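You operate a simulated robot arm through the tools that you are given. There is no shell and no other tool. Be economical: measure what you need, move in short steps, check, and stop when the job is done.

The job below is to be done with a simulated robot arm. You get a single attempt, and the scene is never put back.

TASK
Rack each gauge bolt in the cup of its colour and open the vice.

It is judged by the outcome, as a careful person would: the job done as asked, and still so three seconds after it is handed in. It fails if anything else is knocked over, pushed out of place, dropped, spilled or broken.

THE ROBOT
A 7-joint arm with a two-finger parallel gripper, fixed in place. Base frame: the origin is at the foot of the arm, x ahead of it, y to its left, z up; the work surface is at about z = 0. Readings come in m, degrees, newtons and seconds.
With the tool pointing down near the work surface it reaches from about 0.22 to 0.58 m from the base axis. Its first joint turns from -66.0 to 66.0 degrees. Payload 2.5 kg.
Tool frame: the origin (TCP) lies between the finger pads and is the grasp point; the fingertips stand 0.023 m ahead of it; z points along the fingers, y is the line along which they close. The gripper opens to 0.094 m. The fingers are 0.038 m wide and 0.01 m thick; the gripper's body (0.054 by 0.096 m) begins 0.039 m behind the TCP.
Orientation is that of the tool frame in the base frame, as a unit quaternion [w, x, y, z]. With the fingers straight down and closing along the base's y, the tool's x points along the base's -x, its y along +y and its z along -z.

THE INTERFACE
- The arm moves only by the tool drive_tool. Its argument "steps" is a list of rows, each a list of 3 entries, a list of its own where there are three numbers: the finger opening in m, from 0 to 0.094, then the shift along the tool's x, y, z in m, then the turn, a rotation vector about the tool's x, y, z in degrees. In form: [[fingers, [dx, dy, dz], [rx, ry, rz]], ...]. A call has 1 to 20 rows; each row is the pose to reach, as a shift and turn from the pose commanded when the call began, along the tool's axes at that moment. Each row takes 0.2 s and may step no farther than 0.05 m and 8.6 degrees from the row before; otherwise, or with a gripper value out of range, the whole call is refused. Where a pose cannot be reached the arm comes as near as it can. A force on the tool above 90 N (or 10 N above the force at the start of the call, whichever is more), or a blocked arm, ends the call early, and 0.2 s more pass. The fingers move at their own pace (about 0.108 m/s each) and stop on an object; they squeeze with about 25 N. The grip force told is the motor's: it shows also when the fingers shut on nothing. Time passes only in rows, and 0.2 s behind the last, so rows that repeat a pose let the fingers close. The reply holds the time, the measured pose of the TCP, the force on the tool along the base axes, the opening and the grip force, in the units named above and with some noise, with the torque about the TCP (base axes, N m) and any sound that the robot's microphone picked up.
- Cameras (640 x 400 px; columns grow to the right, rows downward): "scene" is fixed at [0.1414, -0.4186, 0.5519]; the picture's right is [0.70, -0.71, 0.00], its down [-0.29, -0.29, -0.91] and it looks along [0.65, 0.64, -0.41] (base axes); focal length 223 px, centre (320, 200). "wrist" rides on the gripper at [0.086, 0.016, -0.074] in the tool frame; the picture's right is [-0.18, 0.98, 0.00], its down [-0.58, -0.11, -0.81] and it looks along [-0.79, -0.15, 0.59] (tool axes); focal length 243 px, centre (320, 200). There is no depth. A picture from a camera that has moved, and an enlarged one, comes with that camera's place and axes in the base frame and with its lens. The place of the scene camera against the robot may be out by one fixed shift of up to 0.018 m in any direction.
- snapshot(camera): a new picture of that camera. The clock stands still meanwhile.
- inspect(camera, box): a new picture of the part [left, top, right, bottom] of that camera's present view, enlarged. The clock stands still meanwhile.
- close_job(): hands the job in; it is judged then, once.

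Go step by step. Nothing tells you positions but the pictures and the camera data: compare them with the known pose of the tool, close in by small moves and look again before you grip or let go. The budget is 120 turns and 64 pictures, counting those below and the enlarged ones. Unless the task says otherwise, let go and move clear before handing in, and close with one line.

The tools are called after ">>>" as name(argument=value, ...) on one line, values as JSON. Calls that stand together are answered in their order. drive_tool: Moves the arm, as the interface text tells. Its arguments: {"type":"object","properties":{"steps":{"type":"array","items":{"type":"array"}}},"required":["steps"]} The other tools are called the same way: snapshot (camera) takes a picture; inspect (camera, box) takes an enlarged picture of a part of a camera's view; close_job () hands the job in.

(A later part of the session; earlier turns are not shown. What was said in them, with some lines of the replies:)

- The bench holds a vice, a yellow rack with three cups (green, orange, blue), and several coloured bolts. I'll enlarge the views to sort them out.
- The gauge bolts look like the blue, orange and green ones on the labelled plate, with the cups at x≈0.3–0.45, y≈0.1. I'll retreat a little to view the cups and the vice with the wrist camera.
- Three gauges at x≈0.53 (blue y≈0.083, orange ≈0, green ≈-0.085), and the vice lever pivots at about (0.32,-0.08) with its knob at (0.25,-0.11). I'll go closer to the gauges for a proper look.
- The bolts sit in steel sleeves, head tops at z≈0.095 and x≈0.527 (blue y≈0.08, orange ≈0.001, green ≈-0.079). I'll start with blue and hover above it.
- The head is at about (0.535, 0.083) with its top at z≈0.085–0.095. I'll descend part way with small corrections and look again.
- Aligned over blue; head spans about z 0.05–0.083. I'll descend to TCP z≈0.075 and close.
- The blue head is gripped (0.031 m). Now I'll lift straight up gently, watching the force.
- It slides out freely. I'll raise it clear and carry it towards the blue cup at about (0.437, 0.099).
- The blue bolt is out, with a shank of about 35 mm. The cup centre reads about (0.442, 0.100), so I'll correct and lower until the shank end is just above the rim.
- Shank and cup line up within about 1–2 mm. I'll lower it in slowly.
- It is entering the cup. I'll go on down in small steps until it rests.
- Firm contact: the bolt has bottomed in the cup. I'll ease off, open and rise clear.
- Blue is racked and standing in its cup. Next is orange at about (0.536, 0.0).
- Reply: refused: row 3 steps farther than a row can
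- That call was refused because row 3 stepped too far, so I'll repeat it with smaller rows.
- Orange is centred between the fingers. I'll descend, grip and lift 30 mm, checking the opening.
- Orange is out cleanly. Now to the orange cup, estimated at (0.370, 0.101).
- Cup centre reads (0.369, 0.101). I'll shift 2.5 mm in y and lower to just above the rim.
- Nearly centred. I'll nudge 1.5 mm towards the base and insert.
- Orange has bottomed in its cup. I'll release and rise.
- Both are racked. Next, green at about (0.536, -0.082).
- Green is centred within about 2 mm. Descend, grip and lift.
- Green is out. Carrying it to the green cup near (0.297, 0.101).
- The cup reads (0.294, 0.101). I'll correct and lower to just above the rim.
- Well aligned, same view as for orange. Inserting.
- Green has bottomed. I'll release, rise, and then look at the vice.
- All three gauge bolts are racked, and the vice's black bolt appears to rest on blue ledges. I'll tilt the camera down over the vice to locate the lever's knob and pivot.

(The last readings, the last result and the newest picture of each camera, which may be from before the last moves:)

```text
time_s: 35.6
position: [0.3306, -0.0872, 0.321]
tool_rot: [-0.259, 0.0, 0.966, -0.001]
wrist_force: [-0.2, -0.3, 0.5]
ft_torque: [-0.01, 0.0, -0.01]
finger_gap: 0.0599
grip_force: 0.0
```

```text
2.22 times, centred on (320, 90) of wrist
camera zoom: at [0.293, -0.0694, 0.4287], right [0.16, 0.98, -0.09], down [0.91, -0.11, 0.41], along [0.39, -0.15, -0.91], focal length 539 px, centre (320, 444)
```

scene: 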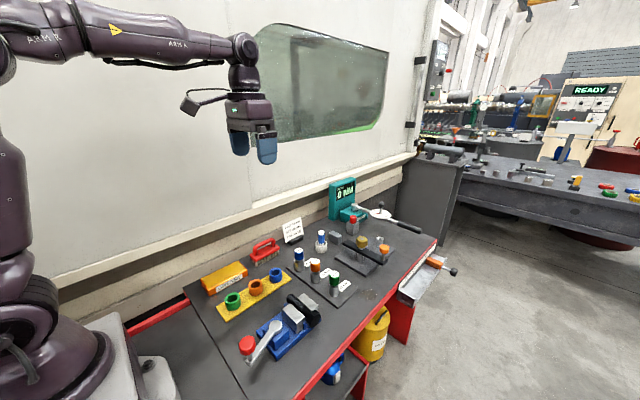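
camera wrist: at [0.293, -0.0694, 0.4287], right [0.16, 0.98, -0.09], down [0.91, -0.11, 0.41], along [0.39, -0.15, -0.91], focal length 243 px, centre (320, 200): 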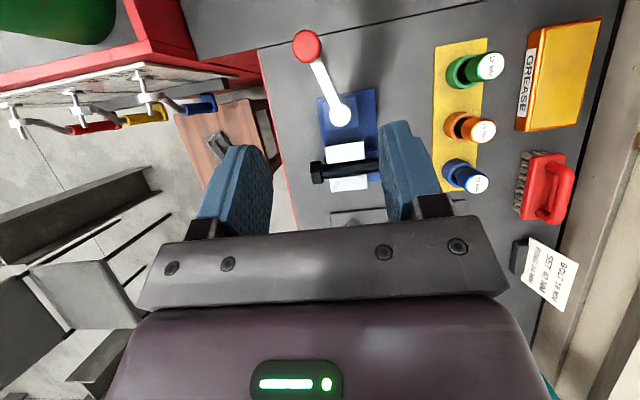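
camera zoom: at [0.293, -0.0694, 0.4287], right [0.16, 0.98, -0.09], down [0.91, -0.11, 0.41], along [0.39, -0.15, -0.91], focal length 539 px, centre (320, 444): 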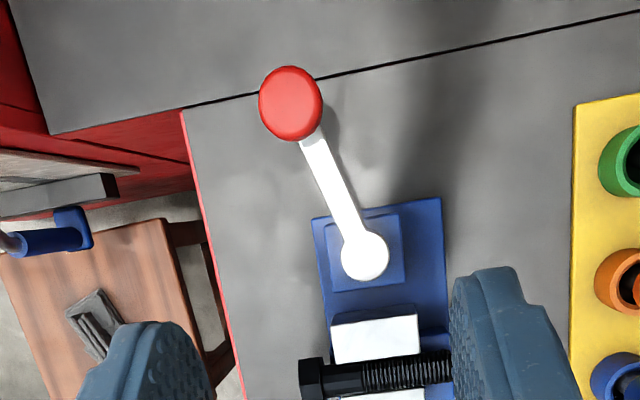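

Pivot is near (0.322, -0.080) and the knob near (0.240, -0.106), its top at z≈0.115. I'll straighten the tool and hover above the knob.

>>> drive_tool(steps=[[0.06, [-0.001, -0.003, 0.027], [0, -4.3, 0]], [0.06, [-0.001, -0.006, 0.054], [0, -8.6, 0]], [0.06, [-0.002, -0.009, 0.081], [0, -12.9, 0]], [0.06, [-0.002, -0.012, 0.108], [0, -17.2, 0]], [0.06, [-0.003, -0.015, 0.135], [0, -21.5, 0]], [0.06, [-0.004, -0.017, 0.162], [0, -25.8, 0]], [0.06, [-0.0046, -0.0186, 0.189], [0, -30, 0]], [0.06, [-0.0046, -0.0186, 0.189], [0, -30, 0]]])

>>> snapshot(camera="wrist")

>>> inspect(camera="scene", box=[210, 280, 330, 390])

```text
time_s: 37.4
position: [0.2383, -0.1056, 0.1552]
tool_rot: [0.001, -0.001, 1.0, 0.0]
wrist_force: [-0.3, 0.0, -0.3]
ft_torque: [0.03, 0.0, 0.01]
finger_gap: 0.06
grip_force: 0.1
```

```text
23 pictures are left
camera wrist: at [0.1522, -0.0891, 0.2288], right [0.18, 0.98, 0.0], down [0.58, -0.11, 0.81], along [0.79, -0.15, -0.59], focal length 243 px, centre (320, 200)
```

wrist: 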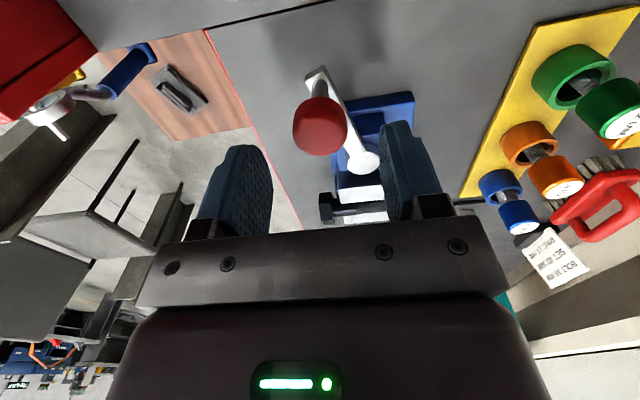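

```text
3.64 times, centred on (270, 335) of scene
camera zoom: at [0.1414, -0.4186, 0.5519], right [0.7, -0.71, 0.0], down [-0.29, -0.29, -0.91], along [0.65, 0.64, -0.41], focal length 811 px, centre (502, -291)
```

zoom: 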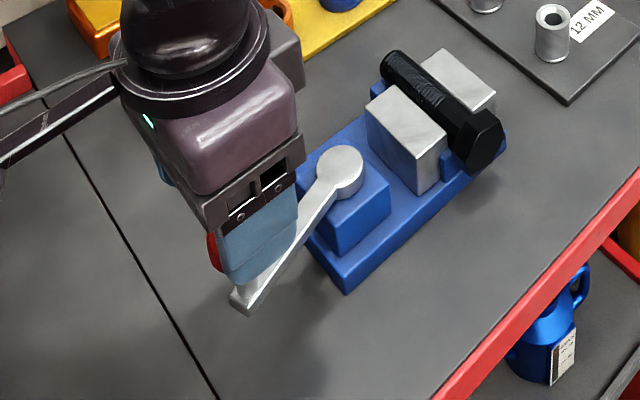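

The knob is centred between the fingers. I'll descend to z≈0.10 and close on it.

>>> drive_tool(steps=[[0.06, [-0.003, 0, 0.02], [0, 0, 0]], [0.06, [-0.003, 0, 0.04], [0, 0, 0]], [0.06, [-0.003, 0, 0.055], [0, 0, 0]], [0.02, [-0.003, 0, 0.055], [0, 0, 0]], [0.02, [-0.003, 0, 0.055], [0, 0, 0]], [0.02, [-0.003, 0, 0.055], [0, 0, 0]]])

>>> inspect(camera="scene", box=[210, 280, 330, 390])

>>> snapshot(camera="wrist")

```text
time_s: 38.8
position: [0.2415, -0.1069, 0.099]
tool_rot: [0.0, 0.001, 1.0, 0.0]
wrist_force: [-0.8, -0.5, -6.7]
ft_torque: [0.03, -0.13, -0.01]
finger_gap: 0.0313
grip_force: 45.2
```

```text
3.64 times, centred on (270, 335) of scene
camera zoom: at [0.1415, -0.4186, 0.5519], right [0.7, -0.71, 0.0], down [-0.29, -0.29, -0.91], along [0.65, 0.64, -0.41], focal length 811 px, centre (502, -291)
```

zoom: 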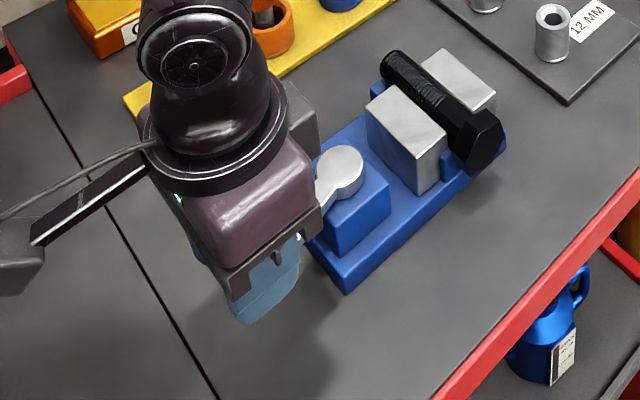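

```text
20 pictures are left
camera wrist: at [0.156, -0.0894, 0.1734], right [0.19, 0.98, 0.0], down [0.58, -0.11, 0.81], along [0.79, -0.15, -0.59], focal length 243 px, centre (320, 200)
```

wrist: 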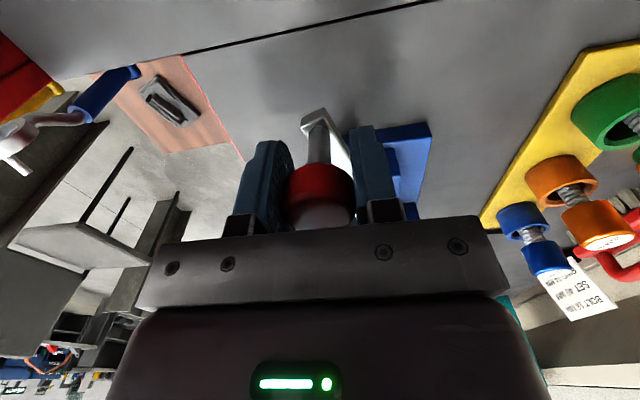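

The knob is held. I'll try a small 5° counter-clockwise swing about the pivot and read the forces.

>>> drive_tool(steps=[[0.02, [-0.0013, -0.0035, 0], [0, 0, -2.5]], [0.02, [-0.0027, -0.0069, 0], [0, 0, -5]], [0.02, [-0.0027, -0.0069, 0], [0, 0, -5]]])

```text
time_s: 39.6
position: [0.2453, -0.1142, 0.0998]
tool_rot: [0.001, -0.045, 0.999, 0.001]
wrist_force: [1.1, 2.7, -22.0]
ft_torque: [0.03, -0.36, 0.02]
finger_gap: 0.0309
grip_force: 44.8
```

It moves with little side force, but there is a downward pull of 22 N. I'll relieve it by lowering a touch and look at the vice.

>>> drive_tool(steps=[[0.02, [0, 0, 0.001], [0, 0, 0]], [0.02, [0, 0, 0.002], [0, 0, 0]]])

>>> inspect(camera="scene", box=[230, 280, 330, 370])

```text
time_s: 40.2
position: [0.2453, -0.115, 0.0987]
tool_rot: [0.002, -0.042, 0.999, -0.001]
wrist_force: [-7.1, 0.1, 33.0]
ft_torque: [-0.01, 0.05, 0.03]
finger_gap: 0.0311
grip_force: 45.1
```

```text
4.44 times, centred on (280, 325) of scene
camera zoom: at [0.1413, -0.4186, 0.5519], right [0.7, -0.71, 0.0], down [-0.29, -0.29, -0.91], along [0.65, 0.64, -0.41], focal length 991 px, centre (498, -356)
```

zoom: 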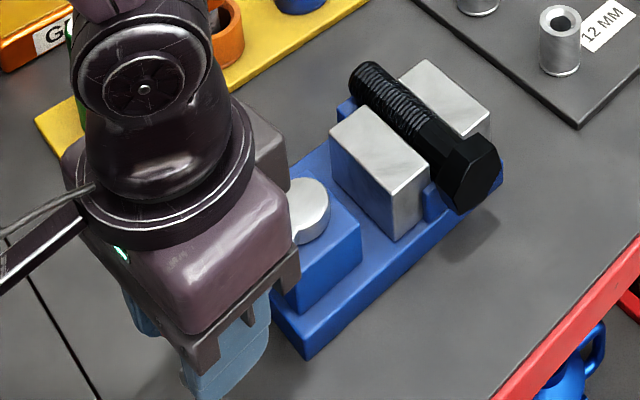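

The lever follows and vertical contact is just stiff. I'll lift 1 mm back and go on 15° counter-clockwise.

>>> drive_tool(steps=[[0.02, [0, 0, -0.0012], [0, 0, 0]], [0.02, [-0.0027, -0.0069, -0.0012], [0, 0, -5]], [0.02, [-0.006, -0.0136, -0.0012], [0, 0, -10]], [0.02, [-0.0098, -0.0199, -0.0012], [0, 0, -15]], [0.02, [-0.0098, -0.0199, -0.0012], [0, 0, -15]]])

>>> inspect(camera="scene", box=[230, 280, 330, 370])

```text
time_s: 41.4
position: [0.2543, -0.1335, 0.0984]
tool_rot: [-0.001, -0.175, 0.985, 0.001]
wrist_force: [4.5, 4.3, -31.7]
ft_torque: [0.13, -0.26, -0.08]
finger_gap: 0.0311
grip_force: 45.2
```

```text
4.44 times, centred on (280, 325) of scene
camera zoom: at [0.1415, -0.4187, 0.5518], right [0.7, -0.71, 0.0], down [-0.29, -0.29, -0.91], along [0.65, 0.64, -0.41], focal length 991 px, centre (498, -356)
```

zoom: 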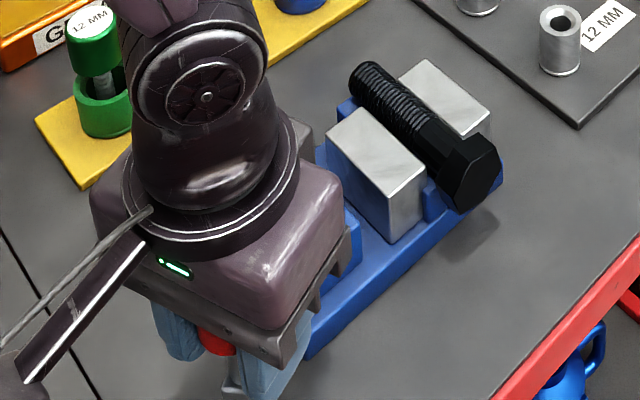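

The near jaw is backing off, so counter-clockwise opens it, and the lever sinks slightly as it turns. Continuing with a small downward lead.

>>> drive_tool(steps=[[0.02, [-0.0027, -0.0069, 0.0012], [0, 0, -5]], [0.02, [-0.006, -0.0136, 0.0014], [0, 0, -10]], [0.02, [-0.0098, -0.0199, 0.0016], [0, 0, -15]], [0.02, [-0.0142, -0.0259, 0.0018], [0, 0, -20]], [0.02, [-0.0142, -0.0259, 0.0018], [0, 0, -20]]])

>>> inspect(camera="scene", box=[230, 280, 330, 370])

```text
time_s: 42.6
position: [0.2794, -0.1528, 0.0987]
tool_rot: [0.003, -0.343, 0.939, -0.002]
wrist_force: [0.6, 10.1, 30.7]
ft_torque: [-0.15, 0.25, 0.12]
finger_gap: 0.031
grip_force: 44.9
```

```text
4.44 times, centred on (280, 325) of scene
camera zoom: at [0.1414, -0.4186, 0.552], right [0.7, -0.71, 0.0], down [-0.29, -0.29, -0.91], along [0.65, 0.64, -0.41], focal length 991 px, centre (498, -356)
```

zoom: 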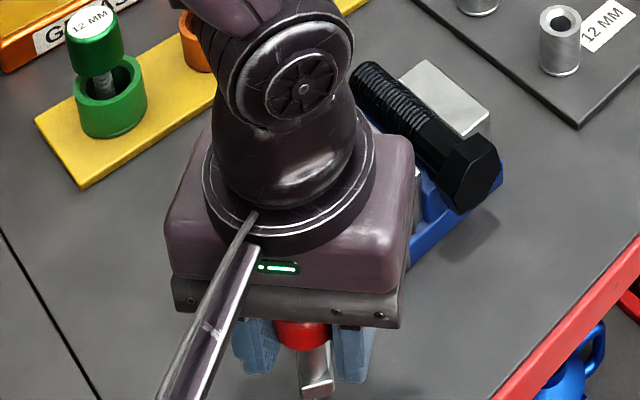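

40° done and still turning freely. Continuing another 20°.

>>> drive_tool(steps=[[0.02, [-0.0027, -0.0069, -0.0009], [0, 0, -5]], [0.02, [-0.006, -0.0136, -0.0009], [0, 0, -10]], [0.02, [-0.0098, -0.0199, -0.0009], [0, 0, -15]], [0.02, [-0.0142, -0.0259, -0.0009], [0, 0, -20]], [0.02, [-0.0142, -0.0259, -0.0009], [0, 0, -20]]])

```text
time_s: 43.8
position: [0.3053, -0.1615, 0.0976]
tool_rot: [0.0, -0.501, 0.866, 0.001]
wrist_force: [-0.4, 10.6, 14.2]
ft_torque: [0.0, 0.09, 0.07]
finger_gap: 0.0312
grip_force: 45.0
```

60° done with low forces. Another 20°, then look.

>>> drive_tool(steps=[[0.02, [-0.0025, -0.0069, -0.0004], [0, 0, -5]], [0.02, [-0.005, -0.0136, -0.0004], [0, 0, -10]], [0.02, [-0.0085, -0.0199, -0.0004], [0, 0, -15]], [0.02, [-0.013, -0.0259, -0.0004], [0, 0, -20]], [0.02, [-0.013, -0.0259, -0.0004], [0, 0, -20]]])

>>> snapshot(camera="scene")

>>> snapshot(camera="wrist")

```text
time_s: 45.0
position: [0.3224, -0.1632, 0.0967]
tool_rot: [-0.013, -0.642, 0.767, 0.014]
wrist_force: [-65.7, 6.0, 32.6]
ft_torque: [0.92, -0.38, -0.11]
finger_gap: 0.0312
grip_force: 44.4
```

```text
16 pictures are left
```

scene: 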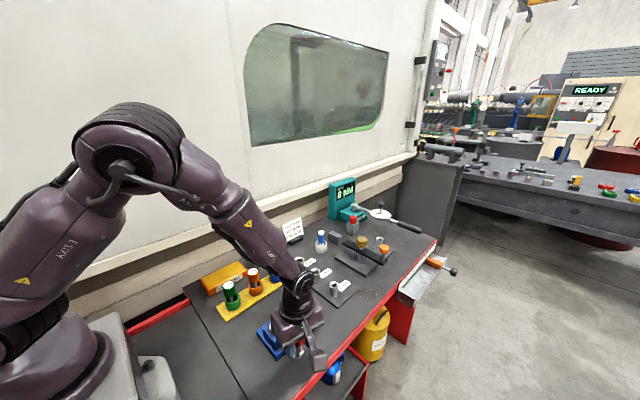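

```text
15 pictures are left
camera wrist: at [0.2954, -0.246, 0.171], right [-0.93, 0.35, 0.04], down [0.24, 0.55, 0.8], along [0.26, 0.76, -0.6], focal length 243 px, centre (320, 200)
```

wrist: 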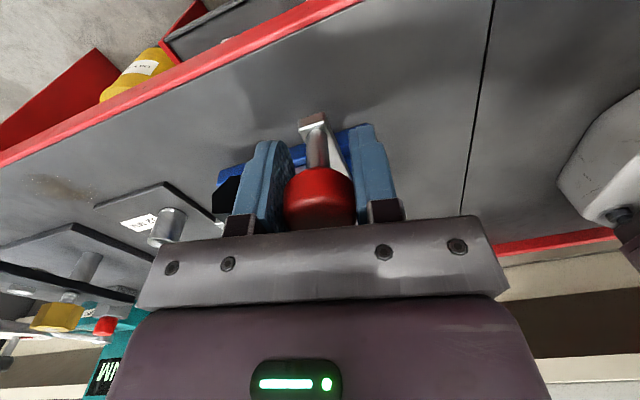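

The lever has reached its stop (about 71° of travel; side force rose to 66 N). I'll ease back the overshoot, release and rise.

>>> drive_tool(steps=[[0.02, [0.0014, 0.0064, -0.0005], [0, 0, 4.5]], [0.02, [0.003, 0.0122, -0.001], [0, 0, 8.5]], [0.02, [0.003, 0.0122, -0.001], [0, 0, 8.5]]])

```text
time_s: 45.8
position: [0.323, -0.1642, 0.0977]
tool_rot: [0.002, -0.584, 0.812, 0.0]
wrist_force: [0.8, -1.6, -33.9]
ft_torque: [0.1, -0.02, -0.04]
finger_gap: 0.0311
grip_force: 44.7
```

Side load is gone. I'll settle vertically, open, and rise.

>>> drive_tool(steps=[[0.02, [0, 0, 0.0011], [0, 0, 0]], [0.06, [0, 0, 0.0011], [0, 0, 0]], [0.06, [0, 0, 0.0011], [0, 0, 0]], [0.06, [0, 0, -0.02], [0, 0, 0]], [0.06, [0, 0, -0.06], [0, 0, 0]], [0.06, [0, 0, -0.1], [0, 0, 0]], [0.06, [0, 0, -0.14], [0, 0, 0]], [0.06, [0, 0, -0.18], [0, 0, 0]], [0.06, [0, 0, -0.18], [0, 0, 0]]])

>>> inspect(camera="scene", box=[210, 240, 350, 380])

```text
time_s: 47.8
position: [0.3243, -0.1663, 0.2792]
tool_rot: [0.0, -0.584, 0.812, -0.001]
wrist_force: [-0.2, -0.1, 0.8]
ft_torque: [-0.01, -0.03, -0.02]
finger_gap: 0.0601
grip_force: 0.1
```

```text
2.86 times, centred on (280, 310) of scene
camera zoom: at [0.1414, -0.4186, 0.5519], right [0.7, -0.71, 0.0], down [-0.29, -0.29, -0.91], along [0.65, 0.64, -0.41], focal length 637 px, centre (434, -114)
```

zoom: 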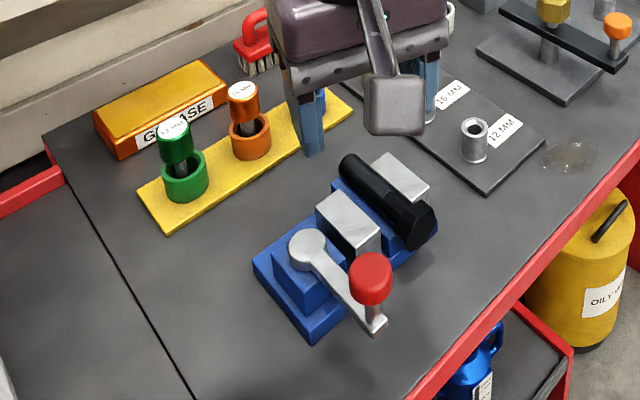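

The lever is over at its stop, the jaw has backed off and the black bolt still rests on its ledges. I'll move up and clear, then do a final check.

>>> drive_tool(steps=[[0.06, [0, 0, -0.04], [0, 0, 0]], [0.06, [-0.02, 0.01, -0.08], [0, 0, 0]], [0.06, [-0.05, 0.02, -0.12], [0, 0, 0]], [0.06, [-0.08, 0.03, -0.15], [0, 0, 0]], [0.06, [-0.1, 0.04, -0.16], [0, 0, 0]], [0.06, [-0.1, 0.04, -0.16], [0, 0, 0]], [0.06, [-0.1, 0.04, -0.16], [0, 0, 0]], [0.06, [-0.1, 0.04, -0.16], [0, 0, 0]]])

>>> inspect(camera="scene", box=[180, 180, 440, 380])

>>> inspect(camera="scene", box=[210, 240, 350, 370])

```text
refused: row 3 steps farther than a row can; nothing moved
```

```text
2.00 times, centred on (310, 280) of scene
camera zoom: at [0.1414, -0.4186, 0.5519], right [0.7, -0.71, 0.0], down [-0.29, -0.29, -0.91], along [0.65, 0.64, -0.41], focal length 446 px, centre (340, 40)
```

zoom: 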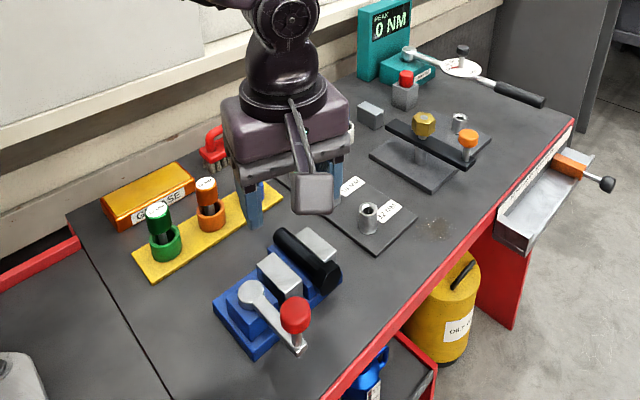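

```text
3.08 times, centred on (280, 305) of scene
camera zoom: at [0.1414, -0.4186, 0.5519], right [0.7, -0.71, 0.0], down [-0.29, -0.29, -0.91], along [0.65, 0.64, -0.41], focal length 686 px, centre (443, -123)
```

zoom: 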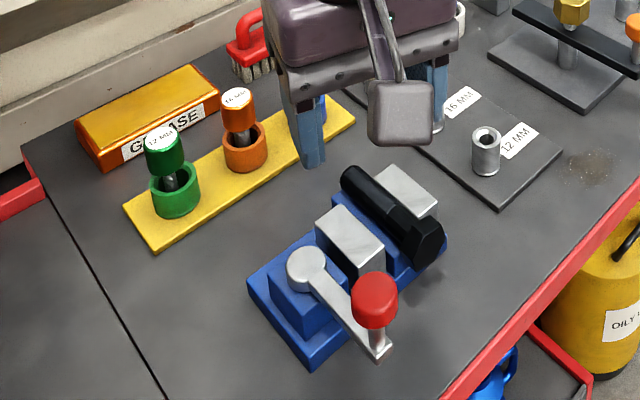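

That move was refused for step size, so I'll repeat it with smaller rows.

>>> drive_tool(steps=[[0.06, [0, 0, -0.04], [0, 0, 0]], [0.06, [-0.01, 0.005, -0.08], [0, 0, 0]], [0.06, [-0.03, 0.01, -0.11], [0, 0, 0]], [0.06, [-0.06, 0.02, -0.13], [0, 0, 0]], [0.06, [-0.09, 0.03, -0.15], [0, 0, 0]], [0.06, [-0.09, 0.03, -0.15], [0, 0, 0]], [0.06, [-0.09, 0.03, -0.15], [0, 0, 0]], [0.06, [-0.09, 0.03, -0.15], [0, 0, 0]]])

>>> inspect(camera="scene", box=[190, 190, 430, 370])

```text
time_s: 49.6
position: [0.3239, -0.0716, 0.4302]
tool_rot: [0.0, -0.584, 0.812, 0.0]
wrist_force: [0.6, -0.5, 0.5]
ft_torque: [0.01, 0.02, 0.0]
finger_gap: 0.0601
grip_force: 0.0
```

```text
2.22 times, centred on (310, 280) of scene
camera zoom: at [0.1415, -0.4186, 0.5519], right [0.7, -0.71, 0.0], down [-0.29, -0.29, -0.91], along [0.65, 0.64, -0.41], focal length 496 px, centre (342, 22)
```

zoom: 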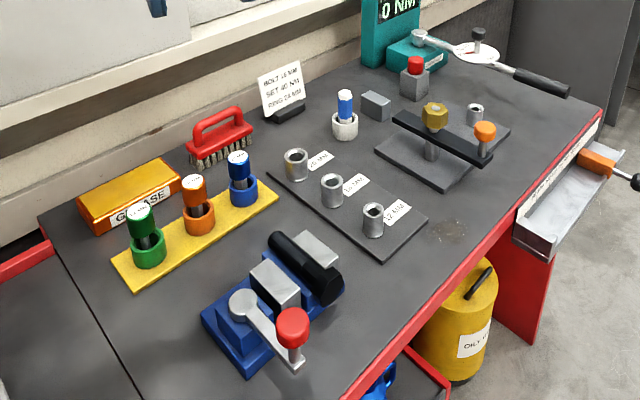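

All three bolts stand in the cups of their colour, the vice is open, nothing else has moved, and the arm is clear. I'm handing the job in.

>>> close_job()

```text
The job is handed in.
```

The green, orange and blue gauge bolts are racked in the cups of their colour. The vice is open, with its lever swung to the stop and the black bolt still resting on its ledges, and the job is handed in.
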